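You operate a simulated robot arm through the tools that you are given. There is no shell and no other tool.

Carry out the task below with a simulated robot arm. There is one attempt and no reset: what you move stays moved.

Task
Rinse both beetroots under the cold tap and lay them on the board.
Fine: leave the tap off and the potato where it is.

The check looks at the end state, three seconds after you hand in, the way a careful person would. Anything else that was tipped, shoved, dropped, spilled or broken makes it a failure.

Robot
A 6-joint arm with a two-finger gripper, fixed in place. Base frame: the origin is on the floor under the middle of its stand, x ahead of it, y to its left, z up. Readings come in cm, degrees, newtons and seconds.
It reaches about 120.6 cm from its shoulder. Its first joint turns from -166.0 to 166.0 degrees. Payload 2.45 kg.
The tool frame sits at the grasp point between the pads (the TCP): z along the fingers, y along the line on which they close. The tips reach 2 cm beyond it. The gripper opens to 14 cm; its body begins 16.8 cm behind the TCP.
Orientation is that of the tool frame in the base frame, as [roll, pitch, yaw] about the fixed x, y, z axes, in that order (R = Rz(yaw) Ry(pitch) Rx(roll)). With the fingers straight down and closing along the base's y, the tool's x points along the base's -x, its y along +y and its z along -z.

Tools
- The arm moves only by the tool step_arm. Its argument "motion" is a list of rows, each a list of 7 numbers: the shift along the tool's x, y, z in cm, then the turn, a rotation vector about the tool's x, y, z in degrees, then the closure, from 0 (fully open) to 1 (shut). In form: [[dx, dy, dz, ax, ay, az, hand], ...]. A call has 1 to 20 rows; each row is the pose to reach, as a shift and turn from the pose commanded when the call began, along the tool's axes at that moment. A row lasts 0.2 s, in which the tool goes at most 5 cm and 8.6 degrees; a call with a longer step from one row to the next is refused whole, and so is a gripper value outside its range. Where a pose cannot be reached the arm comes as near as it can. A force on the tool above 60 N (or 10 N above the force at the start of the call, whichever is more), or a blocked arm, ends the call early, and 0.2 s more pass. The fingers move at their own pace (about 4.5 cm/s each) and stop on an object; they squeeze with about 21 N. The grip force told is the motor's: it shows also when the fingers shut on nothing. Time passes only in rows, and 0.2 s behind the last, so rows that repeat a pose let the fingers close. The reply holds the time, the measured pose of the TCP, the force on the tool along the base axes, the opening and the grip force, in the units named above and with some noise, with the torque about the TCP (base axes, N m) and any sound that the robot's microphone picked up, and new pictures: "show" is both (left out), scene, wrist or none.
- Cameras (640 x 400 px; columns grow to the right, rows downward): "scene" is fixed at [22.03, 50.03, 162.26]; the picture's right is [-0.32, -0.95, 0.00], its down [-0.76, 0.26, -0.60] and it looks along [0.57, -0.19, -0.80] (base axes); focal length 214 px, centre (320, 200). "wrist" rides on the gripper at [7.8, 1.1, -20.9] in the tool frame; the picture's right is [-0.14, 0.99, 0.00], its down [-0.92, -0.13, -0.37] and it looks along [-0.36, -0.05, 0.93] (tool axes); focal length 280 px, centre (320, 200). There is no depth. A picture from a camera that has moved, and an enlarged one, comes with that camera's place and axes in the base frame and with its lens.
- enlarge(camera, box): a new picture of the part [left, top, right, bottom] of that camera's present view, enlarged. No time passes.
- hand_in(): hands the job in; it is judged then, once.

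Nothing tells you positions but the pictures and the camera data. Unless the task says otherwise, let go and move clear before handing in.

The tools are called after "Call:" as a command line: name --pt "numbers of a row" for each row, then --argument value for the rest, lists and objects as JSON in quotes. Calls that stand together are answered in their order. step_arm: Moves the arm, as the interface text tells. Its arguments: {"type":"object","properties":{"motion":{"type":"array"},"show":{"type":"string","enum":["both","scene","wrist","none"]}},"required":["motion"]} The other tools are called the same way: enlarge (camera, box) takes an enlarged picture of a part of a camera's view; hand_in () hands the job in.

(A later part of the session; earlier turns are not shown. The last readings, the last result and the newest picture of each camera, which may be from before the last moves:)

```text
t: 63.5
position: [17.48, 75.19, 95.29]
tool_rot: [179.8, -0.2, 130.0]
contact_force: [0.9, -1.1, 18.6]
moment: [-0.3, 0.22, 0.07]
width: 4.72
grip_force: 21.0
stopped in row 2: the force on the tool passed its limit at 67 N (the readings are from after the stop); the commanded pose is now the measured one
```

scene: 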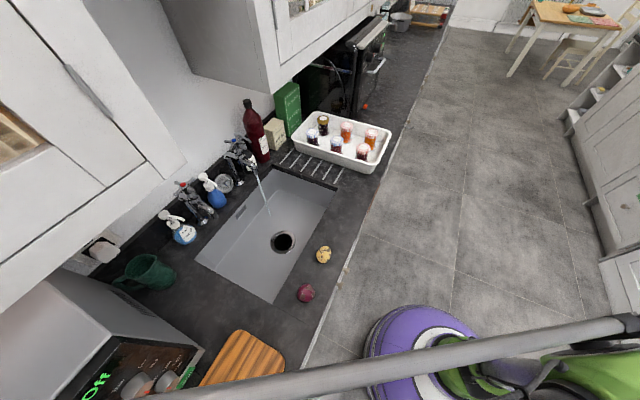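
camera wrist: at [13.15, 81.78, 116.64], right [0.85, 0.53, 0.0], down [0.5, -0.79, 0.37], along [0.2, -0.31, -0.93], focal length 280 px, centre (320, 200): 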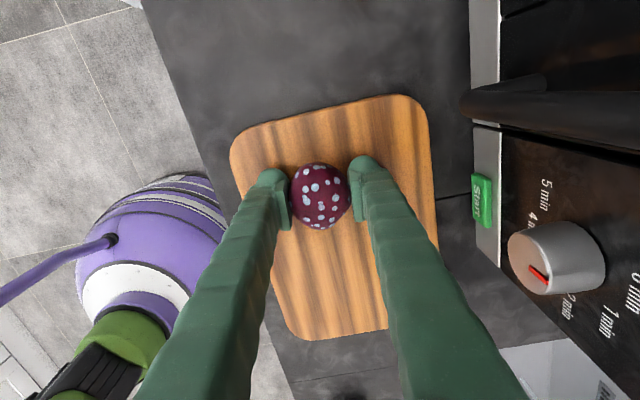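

The beetroot is resting on the board. I'll ease the pressure a touch and open the fingers slowly.

Call:
step_arm --pt "0 0 -0.1 0 0 0 1" --pt "0 0 -0.1 0 0 0 0.7" --pt "0 0 -0.1 0 0 0 0.65" --pt "0 0 -0.1 0 0 0 0.62" --pt "0 0 -0.1 0 0 0 0.58" --pt "0 0 -0.1 0 0 0 0.54" --pt "0 0 -0.1 0 0 0 0.5" --pt "0 0 -0.1 0 0 0 0.5" --show "wrist"

Call:
enlarge --camera "wrist" --box '[180, 80, 480, 280]'

```text
t: 65.3
position: [17.44, 75.32, 95.39]
tool_rot: [179.8, -0.2, 130.1]
contact_force: [-0.2, -0.3, 0.6]
moment: [-0.03, 0.0, -0.02]
width: 7.02
grip_force: 0.0
camera wrist: at [13.19, 81.83, 116.21], right [0.85, 0.53, 0.0], down [0.49, -0.79, 0.37], along [0.2, -0.31, -0.93], focal length 280 px, centre (320, 200)
```

wrist: 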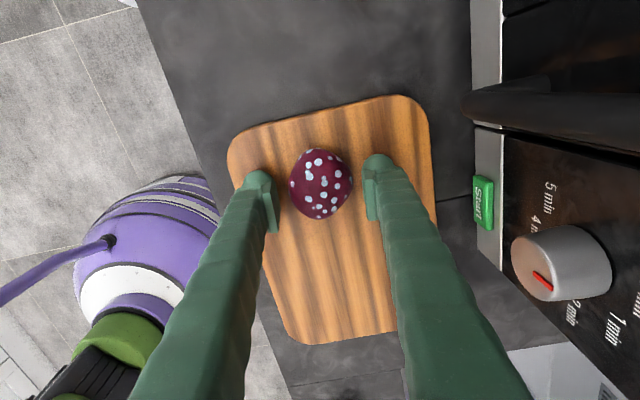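

```text
2.00 times, centred on (330, 180) of wrist
camera zoom: at [13.19, 81.83, 116.21], right [0.85, 0.53, 0.0], down [0.49, -0.79, 0.37], along [0.2, -0.31, -0.93], focal length 561 px, centre (300, 240)
```

zoom: 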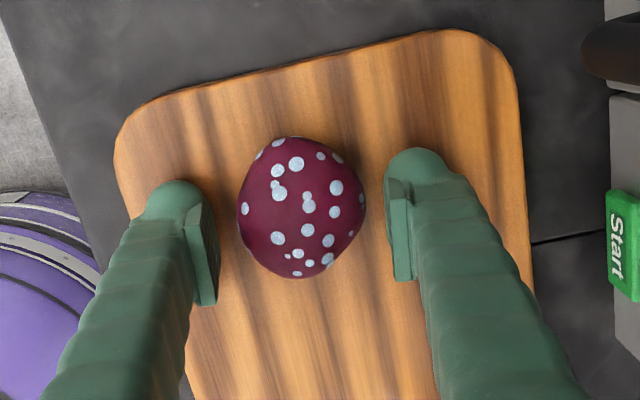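

It's released and resting on the board. I'll raise the hand straight up and check that the beetroot stays put.

Call:
step_arm --pt "0 0 -1.5 0 0 0 0.45" --pt "0 0 -4.5 0 0 0 0.45" --pt "0 0 -8 0 0 0 0.45" --pt "0 0 -11.5 0 0 0 0.45" --pt "0 0 -14 0 0 0 0.45" --pt "0 0 -14 0 0 0 0.45" --show "wrist"

Call:
enlarge --camera "wrist" --box '[180, 80, 480, 280]'

```text
t: 66.7
position: [17.32, 75.27, 109.25]
tool_rot: [179.8, -0.2, 130.0]
contact_force: [0.8, -0.6, -0.9]
moment: [0.0, -0.01, 0.02]
width: 7.7
grip_force: 0.0
camera wrist: at [13.12, 81.71, 130.02], right [0.85, 0.53, 0.0], down [0.49, -0.79, 0.37], along [0.2, -0.31, -0.93], focal length 280 px, centre (320, 200)
```

wrist: 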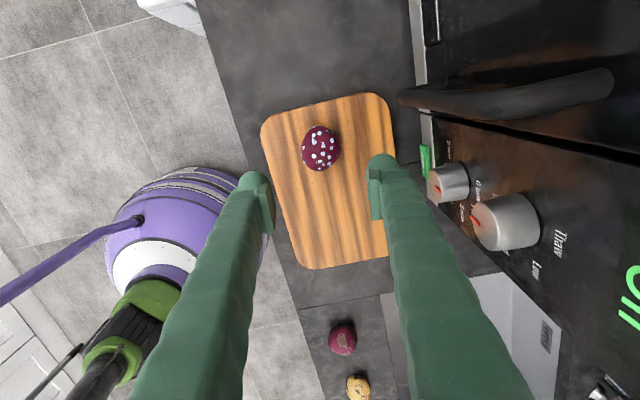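

```text
2.00 times, centred on (330, 180) of wrist
camera zoom: at [13.12, 81.71, 130.02], right [0.85, 0.53, 0.0], down [0.49, -0.79, 0.37], along [0.2, -0.31, -0.93], focal length 561 px, centre (300, 240)
```

zoom: 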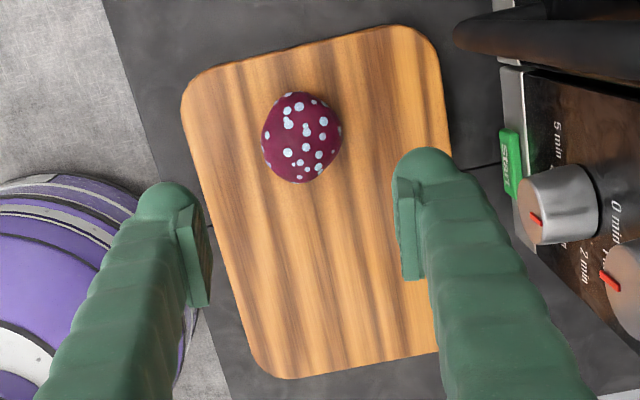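

Beetroot A is settled on the board at about (17, 76), clean. Next I'll go above beetroot B, near (39, 48.5), with a yaw of 65°.

Call:
step_arm --pt "-1.5 0 0 0 0 3 0.45" --pt "-4.5 -0.1 0 0 0 9 0.45" --pt "-8 -0.2 0.5 0 0 16 0.45" --pt "-12 -0.25 1 0 0 23.5 0.45" --pt "-16 -0.3 1.5 0 0 31 0.45" --pt "-20 -0.4 2 0 0 38.5 0.45" --pt "-24 -0.5 2.5 0 0 46 0.45" --pt "-28 -0.55 3 0 0 53.5 0.45" --pt "-31.5 -0.6 3 0 0 60 0.45" --pt "-34.4 -0.68 3 0 0 65 0.45" --pt "-34.4 -0.68 3 0 0 65 0.45" --show "both"

Call:
enlarge --camera "wrist" --box '[220, 80, 420, 220]'

Call:
enlarge --camera "scene" --box '[180, 300, 340, 400]'

```text
t: 69.1
position: [39.16, 48.6, 106.28]
tool_rot: [-179.9, -0.3, 65.0]
contact_force: [0.4, -0.3, 0.0]
moment: [-0.02, -0.05, 0.03]
width: 7.73
grip_force: 0.1
camera wrist: at [43.35, 55.14, 127.14], right [0.84, -0.54, 0.0], down [-0.5, -0.78, 0.36], along [-0.2, -0.31, -0.93], focal length 280 px, centre (320, 200)
```

scene: 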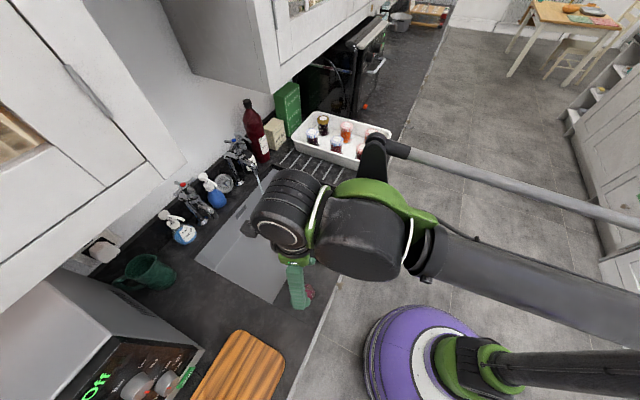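
wrist: 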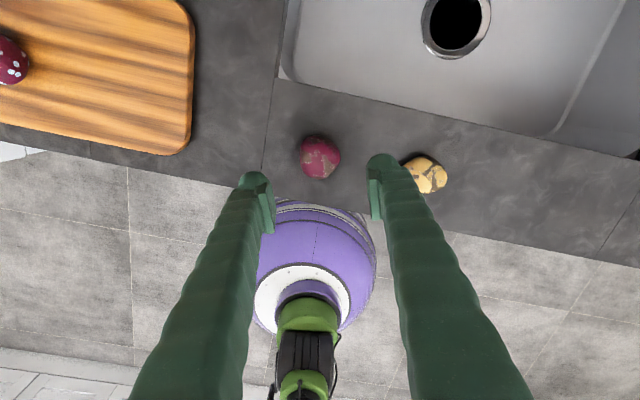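

```text
2.86 times, centred on (320, 150) of wrist
camera zoom: at [43.35, 55.14, 127.14], right [0.84, -0.54, 0.0], down [-0.5, -0.78, 0.36], along [-0.2, -0.31, -0.93], focal length 801 px, centre (320, 343)
```

zoom: 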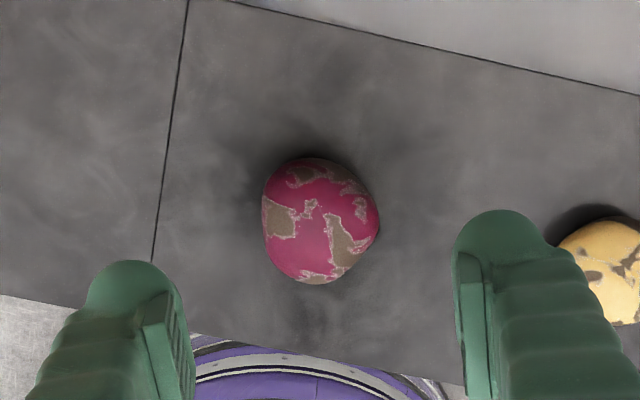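

```text
4.00 times, centred on (260, 350) of scene
camera zoom: at [22.03, 50.03, 162.26], right [-0.32, -0.95, 0.0], down [-0.76, 0.26, -0.6], along [0.57, -0.19, -0.8], focal length 858 px, centre (560, -400)
```

zoom: 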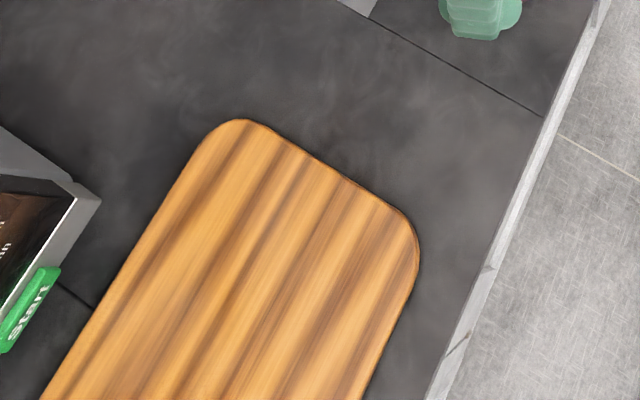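

Beetroot B is almost exactly under the tool. I'll descend to its mid-height (TCP ≈ 93.1) and close.

Call:
step_arm --pt "0.2 0.03 2 0 0 0 0.45" --pt "0.2 0.03 5.5 0 0 0 0.45" --pt "0.2 0.03 9 0 0 0 0.45" --pt "0.2 0.03 11.5 0 0 0 0.45" --pt "0.2 0.03 12.7 0 0 0 0.45" --pt "0.2 0.03 13.25 0 0 0 0.45" --pt "0.2 0.03 13.25 0 0 0 0.45" --show "wrist"

Call:
enlarge --camera "wrist" --box '[220, 120, 420, 260]'

```text
t: 70.7
position: [39.43, 48.59, 92.92]
tool_rot: [-179.9, -0.4, 65.2]
contact_force: [0.2, 0.3, -0.4]
moment: [-0.01, -0.03, 0.0]
width: 7.69
grip_force: 0.0
camera wrist: at [43.61, 55.1, 113.7], right [0.84, -0.54, 0.0], down [-0.5, -0.78, 0.36], along [-0.2, -0.31, -0.93], focal length 280 px, centre (320, 200)
```

wrist: 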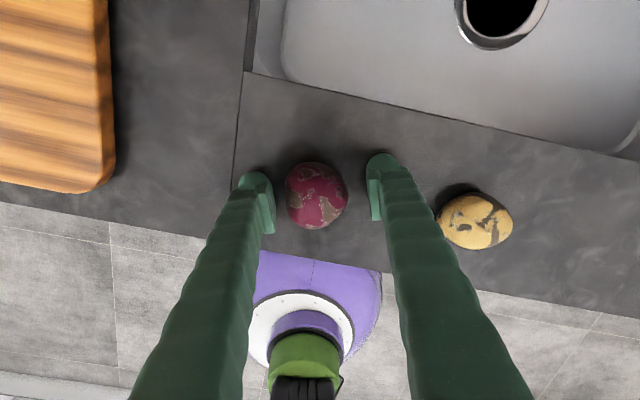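

```text
2.86 times, centred on (320, 190) of wrist
camera zoom: at [43.61, 55.1, 113.7], right [0.84, -0.54, 0.0], down [-0.5, -0.78, 0.36], along [-0.2, -0.31, -0.93], focal length 801 px, centre (320, 229)
```

zoom: 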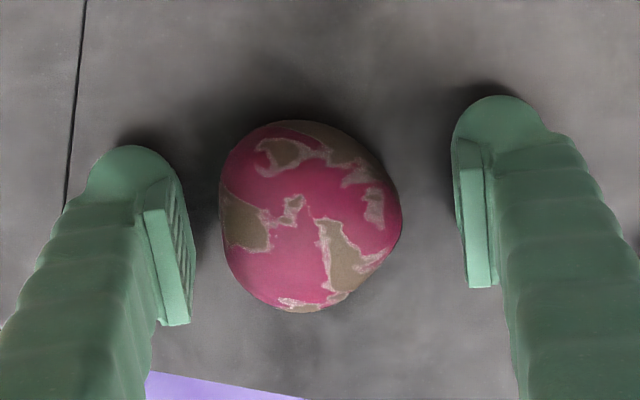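

No contact with the counter, and the beetroot sits 0.3 cm left of centre. I'll correct for that and close gently.

Call:
step_arm --pt "0 -0.25 0 0 0 0 0.45" --pt "0 -0.25 0 0 0 0 0.5" --pt "0 -0.25 0 0 0 0 0.55" --pt "0 -0.25 0 0 0 0 0.6" --pt "0 -0.25 0 0 0 0 0.65" --pt "0 -0.25 0 0 0 0 0.75" --pt "0 -0.25 0 0 0 0 0.9" --pt "0 -0.25 0 0 0 0 1" --pt "0 -0.25 0 0 0 0 1" --show "none"

Call:
step_arm --pt "0 0 -0.6 0 0 0 1" --pt "0 0 -1.5 0 0 0 1" --pt "0 0 -2.5 0 0 0 1" --pt "0 0 -3.5 0 0 0 1" --pt "0 0 -3.5 0 0 0 1" --show "wrist"

Call:
enlarge --camera "wrist" --box '[220, 120, 420, 260]'

```text
t: 72.7
position: [39.05, 48.81, 92.97]
tool_rot: [-179.9, -0.3, 65.1]
contact_force: [4.6, -2.3, 9.9]
moment: [-0.17, -0.16, 0.01]
width: 4.94
grip_force: 21.3
```

```text
t: 73.9
position: [38.96, 48.87, 96.61]
tool_rot: [-179.9, -0.3, 65.0]
contact_force: [-0.5, 0.2, -1.1]
moment: [-0.01, 0.0, -0.03]
width: 4.96
grip_force: 21.4
camera wrist: at [43.24, 55.27, 117.37], right [0.84, -0.54, 0.0], down [-0.5, -0.78, 0.36], along [-0.2, -0.31, -0.93], focal length 280 px, centre (320, 200)
```

wrist: 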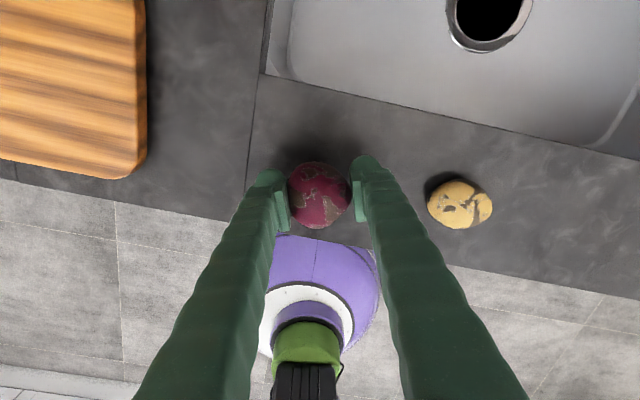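

```text
2.86 times, centred on (320, 190) of wrist
camera zoom: at [43.24, 55.27, 117.37], right [0.84, -0.54, 0.0], down [-0.5, -0.78, 0.36], along [-0.2, -0.31, -0.93], focal length 801 px, centre (320, 229)
```

zoom: 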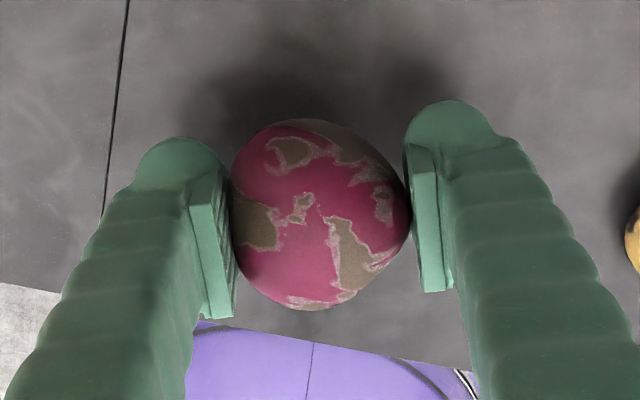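

Grip is firm and steady at 4.96 cm. I'll lift it higher and carry it over the sink, bringing the yaw back to 45°.

Call:
step_arm --pt "0 0 -1 0 0 0 1" --pt "0 0 -3 0 0 0 1" --pt "0 0 -6 0 0 0 1" --pt "0 0 -9 0 0 0 1" --pt "0 0 -12 0 0 0 1" --pt "0 0 -13 0 0 0 1" --show "none"

Call:
step_arm --pt "0.04 0.48 0 0 0 0.4 1" --pt "0.15 1.92 0 0 0 1.6 1" --pt "0.32 4.08 0 0 0 3.4 1" --pt "0.55 6.96 0 0 0 5.8 1" --pt "0.82 10.3 0 0 0 8.6 1" --pt "1.09 13.7 0 0 0 11.4 1" --pt "1.36 17.0 0 0 0 14.2 1" --pt "1.59 19.9 0 0 0 16.6 1" --pt "1.76 22.1 0 0 0 18.4 1" --pt "1.87 23.5 0 0 0 19.6 1" --pt "1.91 24 0 0 0 20 1" --pt "1.91 24 0 0 0 20 1" --show "wrist"

```text
t: 75.3
position: [38.93, 48.66, 109.31]
tool_rot: [-179.8, -0.4, 65.1]
contact_force: [-0.1, -0.9, -1.1]
moment: [-0.02, 0.02, 0.01]
width: 4.94
grip_force: 20.6
```

```text
t: 77.9
position: [61.43, 40.31, 109.55]
tool_rot: [-179.8, -0.2, 45.1]
contact_force: [-0.1, -0.6, -0.9]
moment: [0.01, 0.01, -0.01]
width: 4.93
grip_force: 21.1
camera wrist: at [67.76, 44.98, 130.4], right [0.6, -0.8, 0.0], down [-0.74, -0.56, 0.37], along [-0.29, -0.22, -0.93], focal length 280 px, centre (320, 200)
```

wrist: 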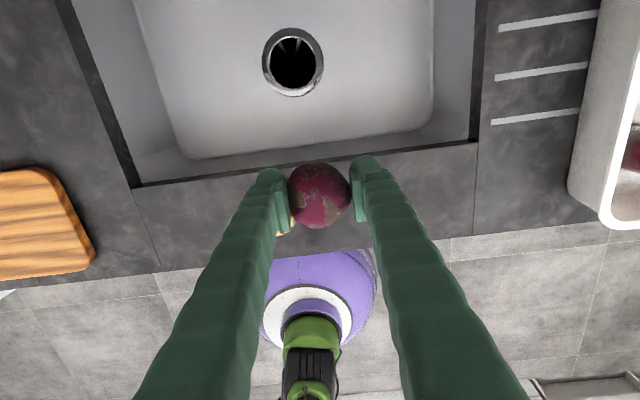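

Still firmly held. I'll tilt forward toward the tap again.

Call:
step_arm --pt "0.8 0.3 0.2 0 5 0 1" --pt "2.3 1 0.6 0 12 0 1" --pt "4 1.9 1.2 0 20 0 1" --pt "6 2.9 2 0 28 0 1" --pt "8 3.9 2.8 0 36 0 1" --pt "10 4.8 3.5 0 44 0 1" --pt "12 5.6 4.1 0 51 0 1" --pt "13 6.05 4.4 0 56 0 1" --pt "13 6.05 4.4 0 56 0 1" --show "both"

Call:
enlarge --camera "wrist" --box '[240, 100, 420, 260]'

```text
t: 79.9
position: [75.0, 45.07, 105.21]
tool_rot: [-179.7, -56.2, 44.9]
contact_force: [-1.0, 0.3, -0.1]
moment: [0.05, -0.03, -0.05]
width: 4.97
grip_force: 21.3
camera wrist: at [66.57, 35.09, 123.2], right [0.65, -0.75, -0.12], down [-0.67, -0.49, -0.56], along [0.37, 0.44, -0.82], focal length 280 px, centre (320, 200)
```

scene: 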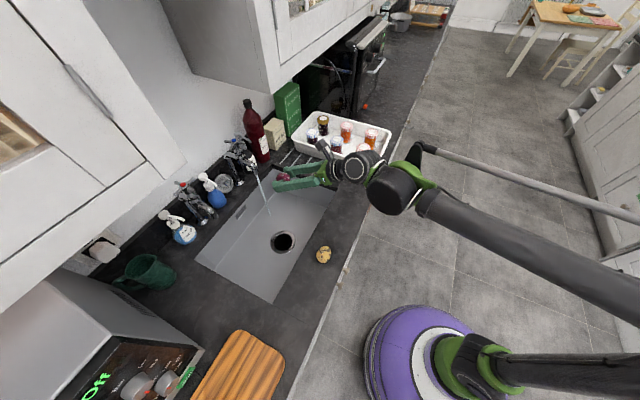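
wrist: 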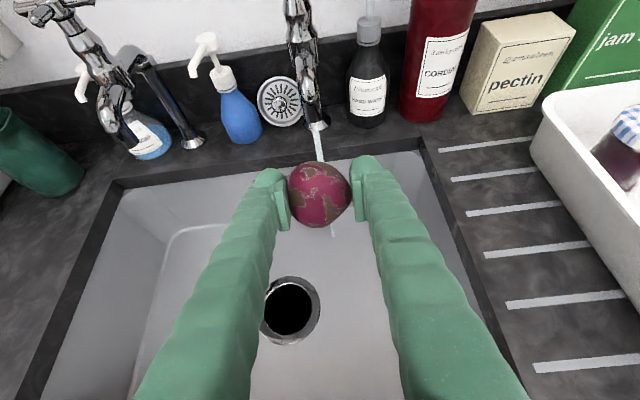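

```text
2.50 times, centred on (330, 180) of wrist
camera zoom: at [66.57, 35.09, 123.2], right [0.65, -0.75, -0.12], down [-0.67, -0.49, -0.56], along [0.37, 0.44, -0.82], focal length 701 px, centre (295, 250)
```

zoom: 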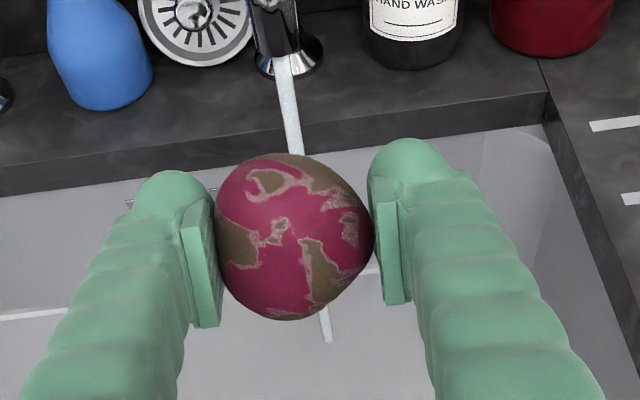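

I have the same view as before, with the stream just ahead. I'll lower beetroot B into it along the same path.

Call:
step_arm --pt "-1.5 0 2.6 0 0 0 1" --pt "-3.0 0 5.2 0 0 0 1" --pt "-4.4 0 7.8 0 0 0 1" --pt "-4.1 0 10.2 0 0 0 1" --pt "-3.8 -0.1 12.7 0 0 0 1" --pt "-3.5 -0.1 15.2 0 0 0 1" --pt "-3.2 -0.1 17.6 0 0 0 1" --pt "-3.2 -0.1 17.6 0 0 0 1" --pt "-3.2 -0.1 17.6 0 0 0 1" --pt "-3.2 -0.1 17.6 0 0 0 1" --pt "-3.2 -0.1 17.6 0 0 0 1" --pt "-3.2 -0.1 17.6 0 0 0 1" --pt "-3.2 -0.1 17.6 0 0 0 1" --pt "-3.2 -0.1 17.6 0 0 0 1" --pt "-3.2 -0.1 17.6 0 0 0 1" --pt "-3.2 -0.1 17.6 0 0 0 1" --show "both"

Call:
enlarge --camera "wrist" --box '[260, 120, 380, 240]'

```text
t: 83.3
position: [83.8, 54.4, 92.74]
tool_rot: [-179.7, -56.2, 45.0]
contact_force: [-0.7, -0.3, -1.9]
moment: [0.03, -0.03, 0.0]
width: 4.97
grip_force: 21.1
camera wrist: at [75.47, 44.43, 110.7], right [0.65, -0.75, -0.12], down [-0.67, -0.49, -0.56], along [0.36, 0.44, -0.82], focal length 280 px, centre (320, 200)
```

scene: 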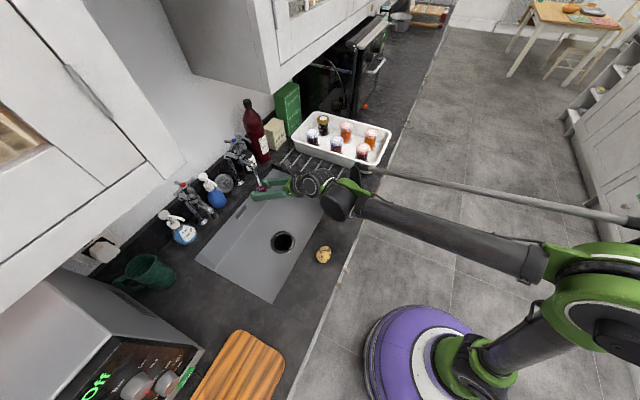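
wrist: 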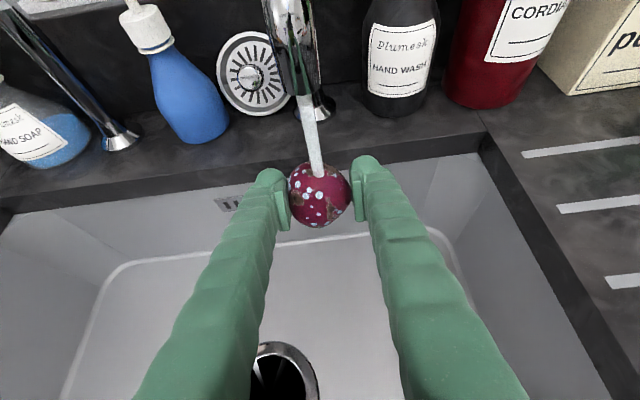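

```text
3.33 times, centred on (320, 180) of wrist
camera zoom: at [75.47, 44.43, 110.7], right [0.65, -0.75, -0.12], down [-0.67, -0.49, -0.56], along [0.36, 0.44, -0.82], focal length 935 px, centre (320, 267)
```

zoom: 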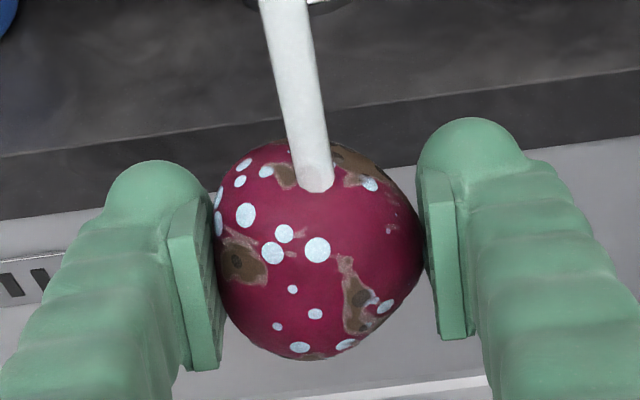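

The dirt is washing off. I'll keep it in the stream, moving it side to side and rolling it.

Call:
step_arm --pt "0 0.3 0.3 0 0 0 1" --pt "0 0.6 0.3 0 0 0 1" --pt "0 0.9 0.3 0 0 0 1" --pt "0 0.9 0.3 0 0 0 1" --pt "0 0.9 0.3 0 0 0 1" --pt "0 0.6 0.3 0 0 0 1" --pt "0 0.3 0.3 0 0 0 1" --pt "0 0 0.3 0 0 0 1" --pt "0 -0.3 0.3 0 0 0 1" --pt "0 -0.6 0.3 0 0 0 1" --pt "0 -0.9 0.3 0 0 0 1" --pt "0 -0.9 0.3 0 0 0 1" --pt "0 -0.9 0.3 0 0 0 1" --pt "0 -0.6 0.3 0 0 0 1" --pt "0 -0.3 0.3 0 0 0 1" --pt "0 0 0.3 0 0 0 1" --show "none"

Call:
step_arm --pt "0 0 0 0 0 6 1" --pt "0 0 0 0 0 12 1" --pt "0 0 0 0 0 18 1" --pt "0 0 0 0 0 18 1" --pt "0 0 0 0 0 18 1" --pt "0 0 0 0 0 12 1" --pt "0 0 0 0 0 6 1" --pt "0 0 0 0 0 0 1" --pt "0 0 0 0 0 -6 1" --pt "0 0 0 0 0 -12 1" --pt "0 0 0 0 0 -18 1" --pt "0 0 0 0 0 -18 1" --pt "0 0 0 0 0 -18 1" --pt "0 0 0 0 0 -12 1" --pt "0 0 0 0 0 -6 1" --pt "0 0 0 0 0 0 1" --show "none"

Call:
enlarge --camera "wrist" --box '[260, 120, 380, 240]'

```text
t: 86.7
position: [84.11, 54.6, 92.5]
tool_rot: [-179.8, -56.1, 45.0]
contact_force: [-1.0, -0.4, -0.4]
moment: [0.01, -0.02, 0.0]
width: 4.93
grip_force: 21.8
```

```text
t: 90.1
position: [84.1, 54.68, 92.37]
tool_rot: [-179.5, -56.2, 44.8]
contact_force: [0.1, 0.0, -1.0]
moment: [0.01, -0.02, -0.01]
width: 4.96
grip_force: 21.6
```

```text
3.33 times, centred on (320, 180) of wrist
camera zoom: at [75.7, 44.66, 110.47], right [0.65, -0.75, -0.12], down [-0.67, -0.49, -0.56], along [0.36, 0.44, -0.82], focal length 935 px, centre (320, 267)
```

zoom: 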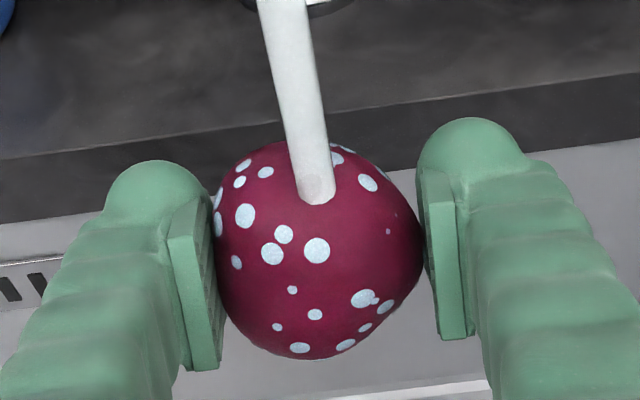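

Beetroot B looks fully clean too. I'll give it another second or so, then back out from under the spout and lift.

Call:
step_arm --pt "0 0 0 0 0 0 1" --pt "0 0 0 0 0 0 1" --pt "0 0 0 0 0 0 1" --pt "0 0 0 0 0 0 1" --pt "0 0 0 0 0 0 1" --pt "0 0 0 0 0 0 1" --pt "0 0 0 0 0 0 1" --pt "-0.3 0 -2.5 0 0 0 1" --pt "-0.6 0 -4.9 0 0 0 1" --pt "-0.9 0 -7.4 0 0 0 1" --pt "-1.2 0 -9.8 0 0 0 1" --pt "0.3 0 -12.4 0 0 0 1" --pt "1.8 0 -15 0 0 0 1" --pt "3.2 0 -17.6 0 0 0 1" --pt "5 0 -19.2 0 0 0 1" --pt "5 0 -19.2 0 0 0 1" --show "wrist"

Call:
enlarge --camera "wrist" --box '[240, 100, 420, 260]'

```text
t: 93.5
position: [74.95, 45.29, 107.31]
tool_rot: [-179.8, -56.2, 44.9]
contact_force: [-0.1, -0.5, -0.5]
moment: [0.01, 0.0, 0.0]
width: 4.94
grip_force: 21.0
camera wrist: at [66.54, 35.26, 125.31], right [0.65, -0.75, -0.12], down [-0.67, -0.49, -0.56], along [0.36, 0.44, -0.82], focal length 280 px, centre (320, 200)
```

wrist: 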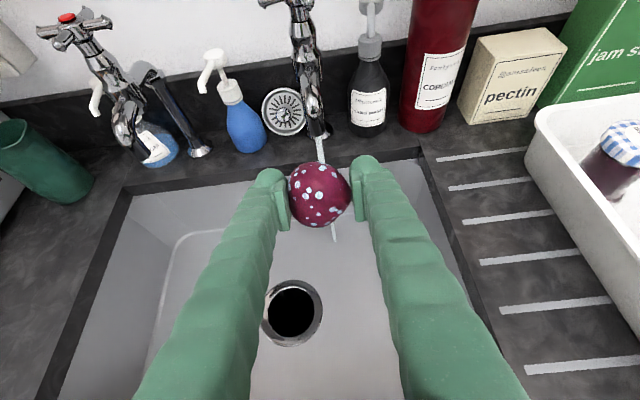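

```text
2.50 times, centred on (330, 180) of wrist
camera zoom: at [66.54, 35.26, 125.31], right [0.65, -0.75, -0.12], down [-0.67, -0.49, -0.56], along [0.36, 0.44, -0.82], focal length 701 px, centre (295, 250)
```

zoom: 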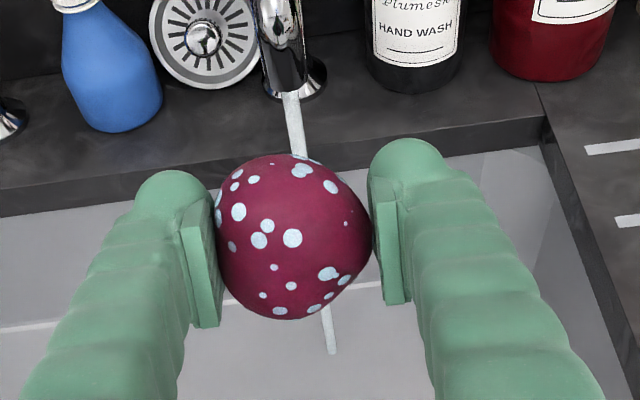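

Beetroot B is clean. I'll bring the fingers back to vertical on the way back over the sink.

Call:
step_arm --pt "-0.3 -0.3 -0.6 0 -4 0 1" --pt "-0.8 -1 -2 0 -11 0 1" --pt "-1.5 -1.8 -3.7 0 -18 0 1" --pt "-2.2 -2.7 -5.5 0 -26 0 1" --pt "-3 -3.6 -7.4 0 -34 0 1" --pt "-3.8 -4.5 -9.2 0 -42 0 1" --pt "-4.5 -5.4 -11 0 -50 0 1" --pt "-5.03 -6 -12.29 0 -56 0 1" --pt "-5.03 -6 -12.29 0 -56 0 1" --show "none"

Call:
step_arm --pt "-0.2 -0.44 0 0 0 -0.4 1" --pt "-0.8 -1.76 0 0 0 -1.6 1" --pt "-1.7 -3.74 0 0 0 -3.4 1" --pt "-2.9 -6.38 0 0 0 -5.8 1" --pt "-4.3 -9.46 0 0 0 -8.6 1" --pt "-5.7 -12.5 0 0 0 -11.4 1" --pt "-7.1 -15.6 0 0 0 -14.2 1" --pt "-8.3 -18.3 0 0 0 -16.6 1" --pt "-9.2 -20.2 0 0 0 -18.4 1" --pt "-9.8 -21.6 0 0 0 -19.6 1" --pt "-10 -22 0 0 0 -20 1" --pt "-10 -22 0 0 0 -20 1" --show "wrist"

```text
t: 95.5
position: [61.5, 40.38, 110.18]
tool_rot: [-179.9, -0.1, 45.1]
contact_force: [-0.7, 0.3, -0.7]
moment: [0.01, 0.02, -0.01]
width: 4.93
grip_force: 21.3
```

```text
t: 98.1
position: [38.68, 48.82, 110.14]
tool_rot: [-179.9, -0.3, 65.2]
contact_force: [0.2, -0.8, -0.5]
moment: [-0.03, 0.01, 0.01]
width: 4.92
grip_force: 21.3
camera wrist: at [42.97, 55.37, 130.85], right [0.84, -0.54, 0.0], down [-0.5, -0.78, 0.36], along [-0.2, -0.31, -0.93], focal length 280 px, centre (320, 200)
```

wrist: 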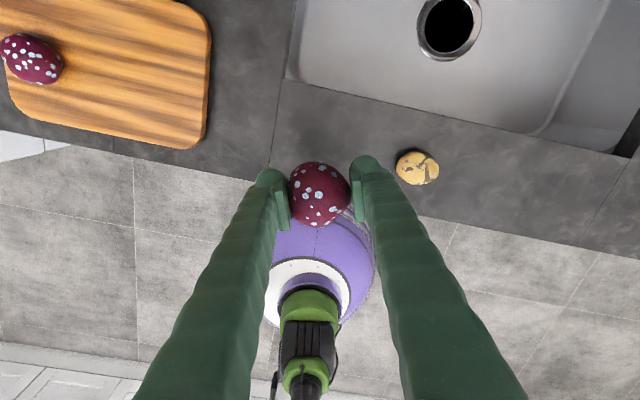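

It's held firmly, and beetroot A is still on the board. I'll carry B to the near half of the board, turning the yaw to 130° as before.

Call:
step_arm --pt "0.3 -0.5 0 0 0 -2 1" --pt "1 -1.7 0 0 0 -6 1" --pt "2 -3.5 0 0 0 -12 1" --pt "3.3 -5.7 0 0 0 -19 1" --pt "4.8 -8.2 0 0 0 -27 1" --pt "6.3 -10.8 0 0 0 -35 1" --pt "7.8 -13.4 0 0 0 -43 1" --pt "9.2 -15.8 0 0 0 -51 1" --pt "10.4 -17.9 0 0 0 -58 1" --pt "11.1 -19.2 0 0 0 -63 1" --pt "11.41 -19.66 0 0 0 -65 1" --pt "11.41 -19.66 0 0 0 -65 1" --show "both"

Call:
enlarge --camera "wrist" --box '[180, 60, 480, 260]'

```text
t: 100.7
position: [25.85, 67.39, 109.96]
tool_rot: [179.8, -0.2, 130.2]
contact_force: [0.8, 0.2, 0.0]
moment: [0.01, 0.02, 0.01]
width: 4.95
grip_force: 21.2
camera wrist: at [21.63, 73.93, 130.85], right [0.85, 0.53, 0.0], down [0.5, -0.79, 0.37], along [0.2, -0.31, -0.93], focal length 280 px, centre (320, 200)
```

scene: 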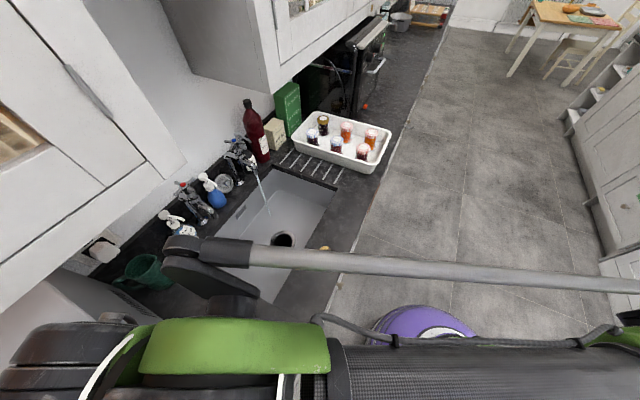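
wrist: 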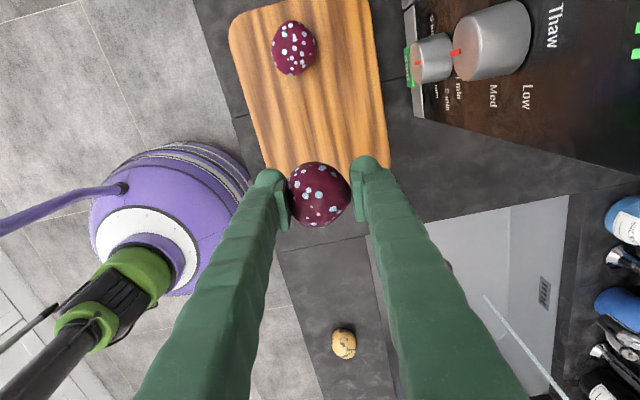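

```text
2.00 times, centred on (330, 160) of wrist
camera zoom: at [21.63, 73.93, 130.85], right [0.85, 0.53, 0.0], down [0.5, -0.79, 0.37], along [0.2, -0.31, -0.93], focal length 561 px, centre (300, 280)
```

zoom: 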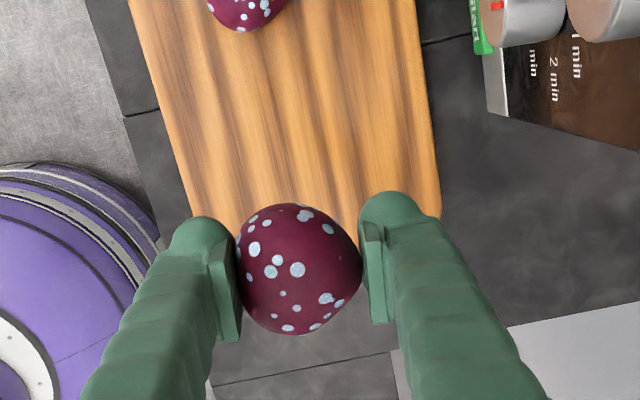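

The beetroot is over the board's near half. I'll shift 2 cm further onto the board, then descend and inch down until it touches.

Call:
step_arm --pt "0.7 0 1 0 0 0 1" --pt "1.5 0 3.5 0 0 0 1" --pt "2 0 7 0 0 0 1" --pt "2 0 10.5 0 0 0 1" --pt "2 0 13 0 0 0 1" --pt "2 0 14.1 0 0 0 1" --pt "2 0 14.1 0 0 0 1" --show "wrist"

Call:
enlarge --camera "wrist" --box '[180, 60, 480, 260]'

```text
t: 102.3
position: [24.38, 69.21, 95.83]
tool_rot: [179.8, -0.2, 130.1]
contact_force: [0.2, -0.1, -1.2]
moment: [-0.03, 0.02, 0.03]
width: 4.94
grip_force: 21.0
camera wrist: at [20.24, 75.75, 116.73], right [0.85, 0.53, 0.0], down [0.49, -0.79, 0.37], along [0.2, -0.31, -0.93], focal length 280 px, centre (320, 200)
```

wrist: 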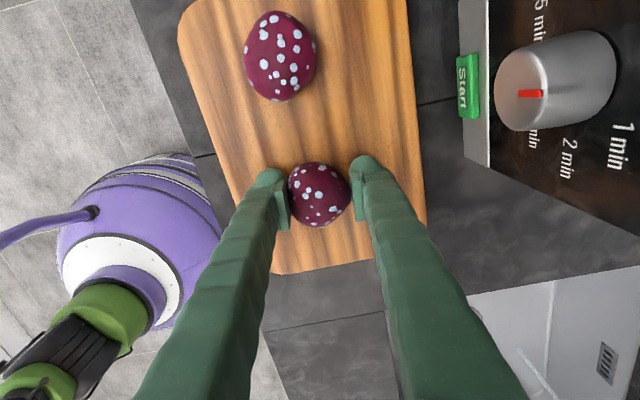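

```text
2.00 times, centred on (330, 160) of wrist
camera zoom: at [20.24, 75.75, 116.73], right [0.85, 0.53, 0.0], down [0.49, -0.79, 0.37], along [0.2, -0.31, -0.93], focal length 561 px, centre (300, 280)
```

zoom: 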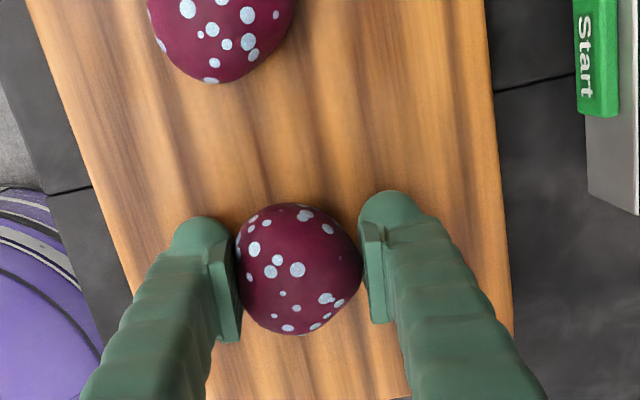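

It's over the board, clear of beetroot A. I'll inch down to contact.

Call:
step_arm --pt "0 0 0.15 0 0 0 1" --pt "0 0 0.3 0 0 0 1" --pt "0 0 0.3 0 0 0 1" --show "none"

```text
t: 103.1
position: [24.53, 69.03, 95.62]
tool_rot: [179.8, -0.2, 130.2]
contact_force: [-0.6, -0.2, -0.5]
moment: [0.01, 0.0, 0.0]
width: 4.96
grip_force: 20.8
```

Call:
step_arm --pt "0 0 0.12 0 0 0 1" --pt "0 0 0.24 0 0 0 1" --pt "0 0 0.24 0 0 0 1" --show "none"

```text
t: 103.9
position: [24.53, 68.99, 95.4]
tool_rot: [179.8, -0.3, 130.2]
contact_force: [-0.4, -0.5, 0.5]
moment: [0.0, 0.02, -0.02]
width: 4.95
grip_force: 21.2
```

There's still no contact, so the beetroot is hovering a few millimetres above the board. I'll go down a little more.

Call:
step_arm --pt "0 0 0.12 0 0 0 1" --pt "0 0 0.24 0 0 0 1" --pt "0 0 0.24 0 0 0 1" --show "none"

```text
t: 104.7
position: [24.5, 68.95, 95.32]
tool_rot: [179.7, -0.2, 130.1]
contact_force: [8.1, 11.2, 54.2]
moment: [-0.55, 0.61, -0.07]
width: 4.96
grip_force: 20.2
```

It has touched down. I'll ease off the pressure and open slowly.

Call:
step_arm --pt "0 0 -0.15 0 0 0 1" --pt "0 0 -0.15 0 0 0 0.7" --pt "0 0 -0.15 0 0 0 0.64" --pt "0 0 -0.15 0 0 0 0.61" --pt "0 0 -0.15 0 0 0 0.58" --pt "0 0 -0.15 0 0 0 0.54" --pt "0 0 -0.15 0 0 0 0.5" --pt "0 0 -0.15 0 0 0 0.5" --show "wrist"

Call:
enlarge --camera "wrist" --box '[180, 60, 480, 260]'

```text
t: 106.5
position: [24.37, 69.16, 95.17]
tool_rot: [179.9, -0.1, 130.1]
contact_force: [0.6, 0.4, -0.7]
moment: [-0.01, -0.01, -0.01]
width: 7.01
grip_force: 0.1
camera wrist: at [20.18, 75.62, 116.17], right [0.85, 0.53, 0.0], down [0.49, -0.79, 0.37], along [0.2, -0.31, -0.93], focal length 280 px, centre (320, 200)
```

wrist: 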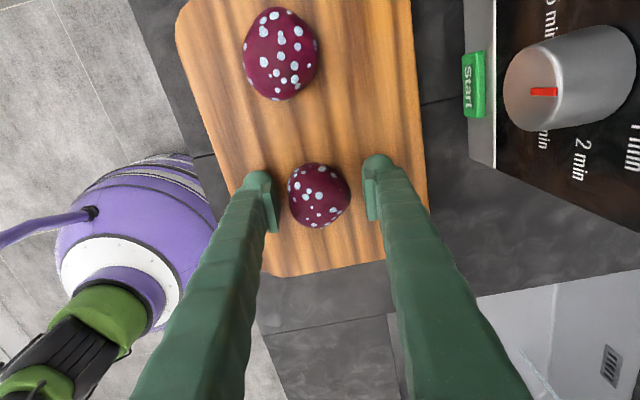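

```text
2.00 times, centred on (330, 160) of wrist
camera zoom: at [20.18, 75.62, 116.17], right [0.85, 0.53, 0.0], down [0.49, -0.79, 0.37], along [0.2, -0.31, -0.93], focal length 561 px, centre (300, 280)
```

zoom: 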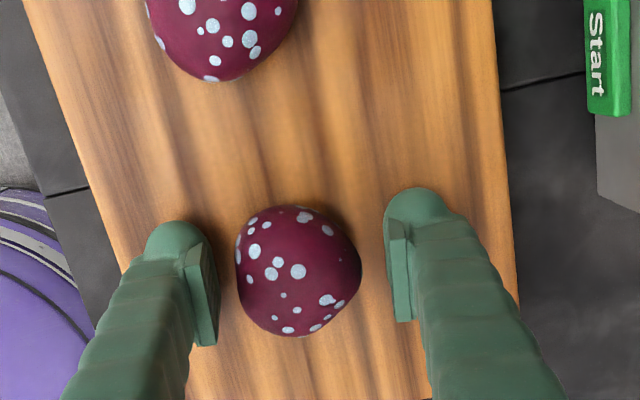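

Both beetroots are lying on the board. I'll lift clear, then go back to turn the tap off.

Call:
step_arm --pt "0 0 -1.5 0 0 0 0.5" --pt "0 0 -4.5 0 0 0 0.5" --pt "0 0 -8 0 0 0 0.5" --pt "0 0 -11.5 0 0 0 0.5" --pt "0 0 -15 0 0 0 0.5" --pt "0 0 -15 0 0 0 0.5" --show "wrist"

Call:
enlarge --camera "wrist" --box '[180, 0, 480, 220]'

```text
t: 107.9
position: [24.5, 68.92, 110.64]
tool_rot: [179.8, -0.3, 130.2]
contact_force: [-0.2, 0.1, -0.5]
moment: [0.0, 0.01, -0.03]
width: 7.0
grip_force: 0.1
camera wrist: at [20.27, 75.42, 131.47], right [0.85, 0.53, 0.0], down [0.49, -0.79, 0.37], along [0.2, -0.31, -0.93], focal length 280 px, centre (320, 200)
```

wrist: 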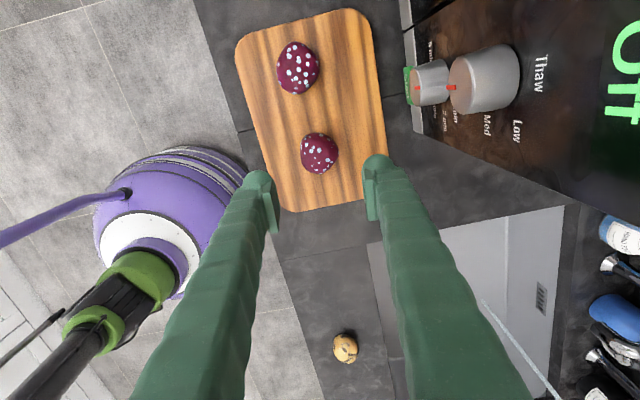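

```text
1.82 times, centred on (330, 110) of wrist
camera zoom: at [20.27, 75.42, 131.47], right [0.85, 0.53, 0.0], down [0.49, -0.79, 0.37], along [0.2, -0.31, -0.93], focal length 510 px, centre (302, 364)
```

zoom: 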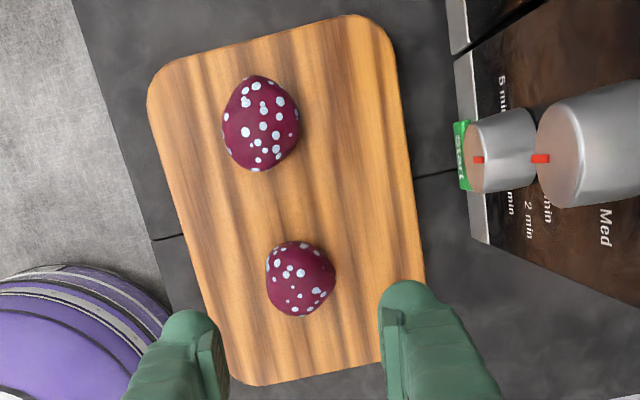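

Both beetroots are well inside the board and clean. I'll go back over the sink toward the tap.

Call:
step_arm --pt "-1 -0.1 0 0 0 3 0.45" --pt "-3 -0.3 0 0 0 9 0.45" --pt "-6 -0.5 0 0 0 16 0.45" --pt "-9 -0.8 0 0 0 24 0.45" --pt "-12 -1 0 0 0 32 0.45" --pt "-15 -1.2 0 0 0 40 0.45" --pt "-18 -1.5 0 0 0 48 0.45" --pt "-21 -1.7 0 0 0 56 0.45" --pt "-23.5 -1.9 0 0 0 62 0.45" --pt "-24.7 -2 0 0 0 65 0.45" --pt "-24.7 -2 0 0 0 65 0.45" --show "none"

Call:
step_arm --pt "0.04 0.48 0 0 0 0.4 0.4" --pt "0.15 1.92 0 0 0 1.6 0.4" --pt "0.32 4.08 0 0 0 3.4 0.4" --pt "0.55 6.96 0 0 0 5.8 0.4" --pt "0.82 10.3 0 0 0 8.6 0.4" --pt "1.09 13.7 0 0 0 11.4 0.4" --pt "1.36 17.0 0 0 0 14.2 0.4" --pt "1.59 19.9 0 0 0 16.6 0.4" --pt "1.76 22.1 0 0 0 18.4 0.4" --pt "1.87 23.5 0 0 0 19.6 0.4" --pt "1.98 24.1 0 0 0 20 0.4" --pt "1.98 24.1 0 0 0 20 0.4" --show "scene"

```text
t: 110.3
position: [38.94, 48.59, 110.4]
tool_rot: [-179.9, -0.3, 65.1]
contact_force: [-0.1, -0.3, 0.5]
moment: [0.01, -0.03, -0.01]
width: 7.69
grip_force: 0.0
```

```text
t: 112.9
position: [61.62, 40.46, 110.07]
tool_rot: [-179.7, -0.2, 45.1]
contact_force: [-0.6, 1.5, -0.5]
moment: [-0.01, -0.03, 0.0]
width: 8.39
grip_force: 0.0
```

scene: 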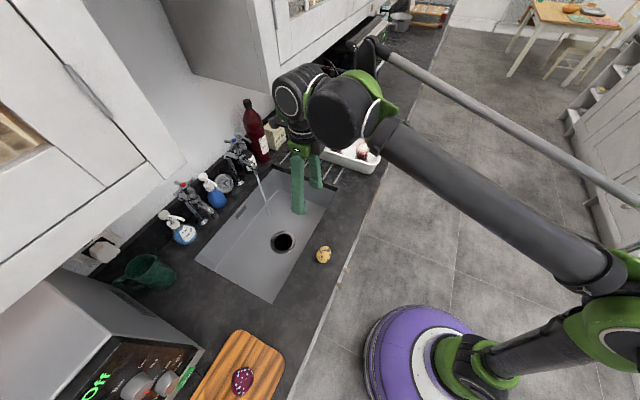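

I'll rotate to the handle's current angle (yaw 61°) and tilt forward into the same position I backed out to earlier.

Call:
step_arm --pt "0 0 0 0 0 -8 0.4" --pt "0 0 0 0 0 -16 0.4" --pt "0 0 0 0 0 -16 0.4" --show "none"

Call:
step_arm --pt "1.3 1.4 -0.8 0 7.5 0 0.4" --pt "2.7 2.9 -1.7 0 15 0 0.4" --pt "4.1 4.3 -2.6 0 22.5 0 0.4" --pt "5.5 5.8 -3.4 0 30 0 0.4" --pt "6.9 7.2 -4.3 0 37.5 0 0.4" --pt "8.2 8.7 -5.1 0 45 0 0.4" --pt "9.6 10.1 -6 0 52.5 0 0.4" --pt "11 11.5 -6.8 0 60 0 0.4" --pt "12.3 13 -7.6 0 67.5 0 0.4" --pt "13.7 14.43 -8.5 0 75 0 0.4" --pt "13.7 14.43 -8.5 0 75 0 0.4" --show "both"

Call:
enlarge --camera "wrist" --box '[240, 100, 420, 260]'

```text
t: 113.7
position: [61.59, 40.36, 110.23]
tool_rot: [-179.8, -0.1, 61.1]
contact_force: [0.3, 0.4, 0.3]
moment: [-0.01, -0.02, -0.02]
width: 8.41
grip_force: 0.0
```

```text
t: 116.1
position: [80.95, 45.22, 118.71]
tool_rot: [-179.6, -75.3, 60.7]
contact_force: [-0.1, -0.3, -0.7]
moment: [0.02, 0.01, 0.0]
width: 8.42
grip_force: 0.1
camera wrist: at [73.06, 28.69, 131.4], right [0.85, -0.51, -0.13], down [-0.4, -0.45, -0.8], along [0.35, 0.73, -0.59], focal length 280 px, centre (320, 200)
```

scene: 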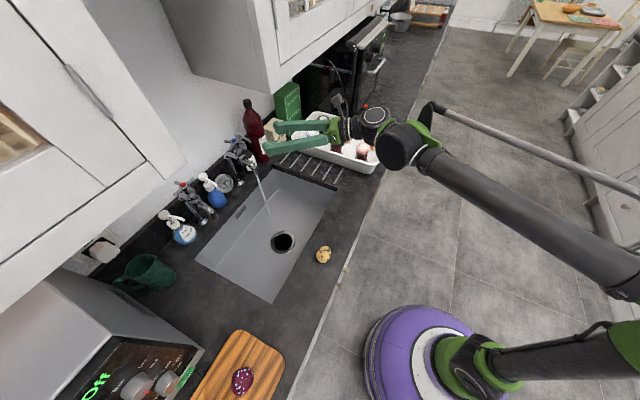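
wrist: 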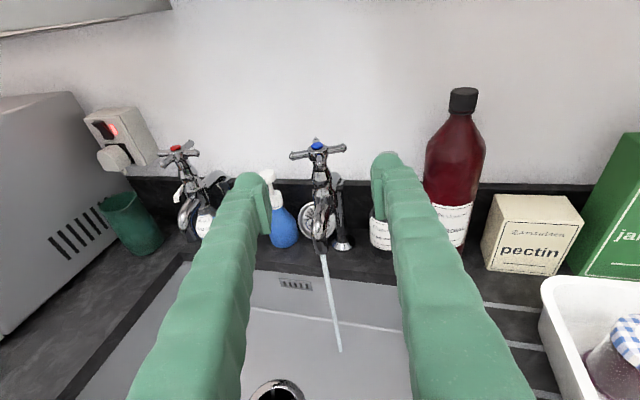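

```text
2.50 times, centred on (330, 180) of wrist
camera zoom: at [73.06, 28.69, 131.4], right [0.85, -0.51, -0.13], down [-0.4, -0.45, -0.8], along [0.35, 0.73, -0.59], focal length 701 px, centre (295, 250)
```

zoom: 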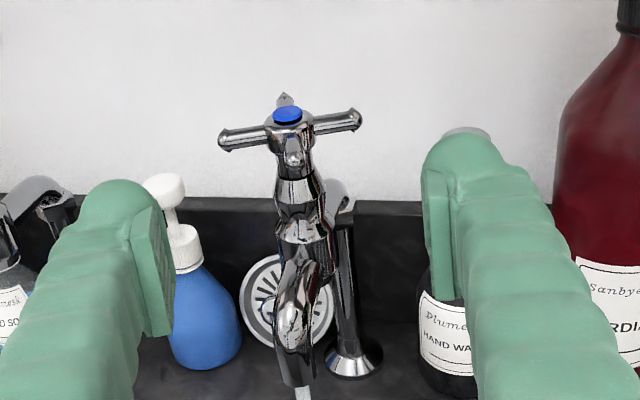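

I'm back in the same spot, with the handle's near arm dead ahead. I'll advance so the fingers straddle it.

Call:
step_arm --pt "0 0 3 0 0 0 0.6" --pt "-0.1 -0.05 6 0 0 0 0.7" --pt "-0.1 -0.1 9 0 0 0 0.7" --pt "-0.1 -0.1 11 0 0 0 0.7" --pt "-0.1 -0.1 12 0 0 0 0.7" --pt "-0.1 -0.1 12 0 0 0 0.7" --show "wrist"

Call:
enlarge --camera "wrist" --box '[240, 120, 400, 260]'

```text
t: 117.5
position: [86.01, 55.76, 115.68]
tool_rot: [-179.6, -75.1, 60.6]
contact_force: [0.6, -0.2, 0.8]
moment: [-0.01, -0.04, 0.06]
width: 4.19
grip_force: 0.0
camera wrist: at [78.15, 39.09, 128.41], right [0.85, -0.51, -0.13], down [-0.4, -0.45, -0.8], along [0.34, 0.73, -0.59], focal length 280 px, centre (320, 200)
```

wrist: 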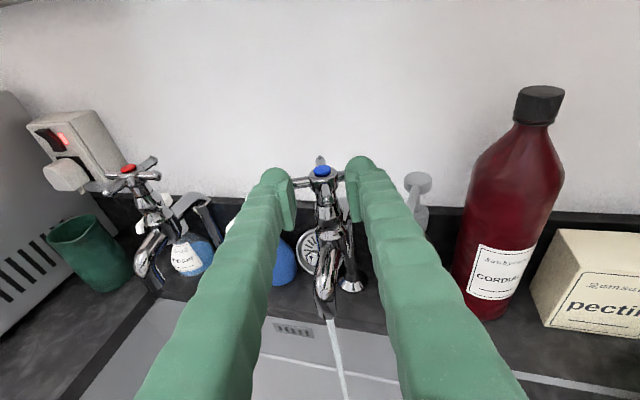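

```text
2.86 times, centred on (320, 190) of wrist
camera zoom: at [78.15, 39.09, 128.41], right [0.85, -0.51, -0.13], down [-0.4, -0.45, -0.8], along [0.34, 0.73, -0.59], focal length 801 px, centre (320, 229)
```

zoom: 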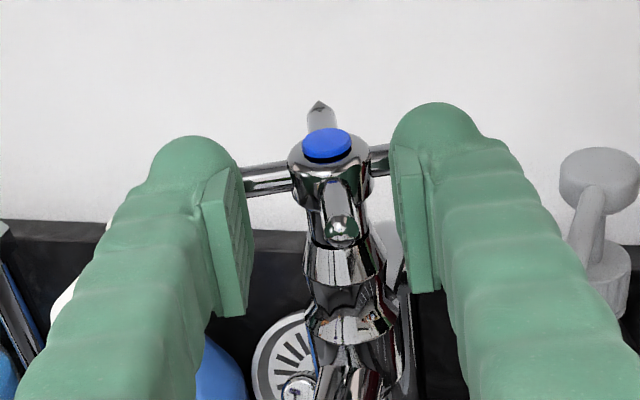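

The near arm is about 0.5 cm right of centre. I'll shift to centre on it, then close.

Call:
step_arm --pt "0 0.25 0 0 0 0 0.7" --pt "0 0.5 -0.15 0 0 0 0.7" --pt "0 0.5 -0.15 0 0 0 0.7" --show "none"

Call:
enlarge --camera "wrist" --box '[240, 120, 400, 260]'

```text
t: 118.3
position: [86.54, 55.29, 115.8]
tool_rot: [-179.7, -75.2, 60.7]
contact_force: [-1.0, -0.5, 0.0]
moment: [0.0, 0.04, -0.02]
width: 4.18
grip_force: 0.0
```

```text
2.86 times, centred on (320, 190) of wrist
camera zoom: at [78.66, 38.68, 128.44], right [0.85, -0.51, -0.13], down [-0.4, -0.45, -0.8], along [0.34, 0.73, -0.59], focal length 801 px, centre (320, 229)
```

zoom: 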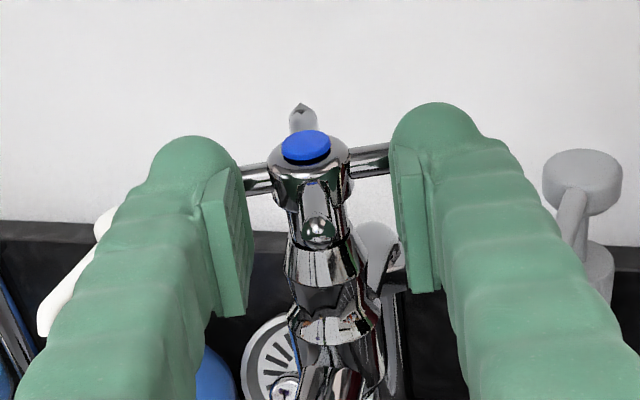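

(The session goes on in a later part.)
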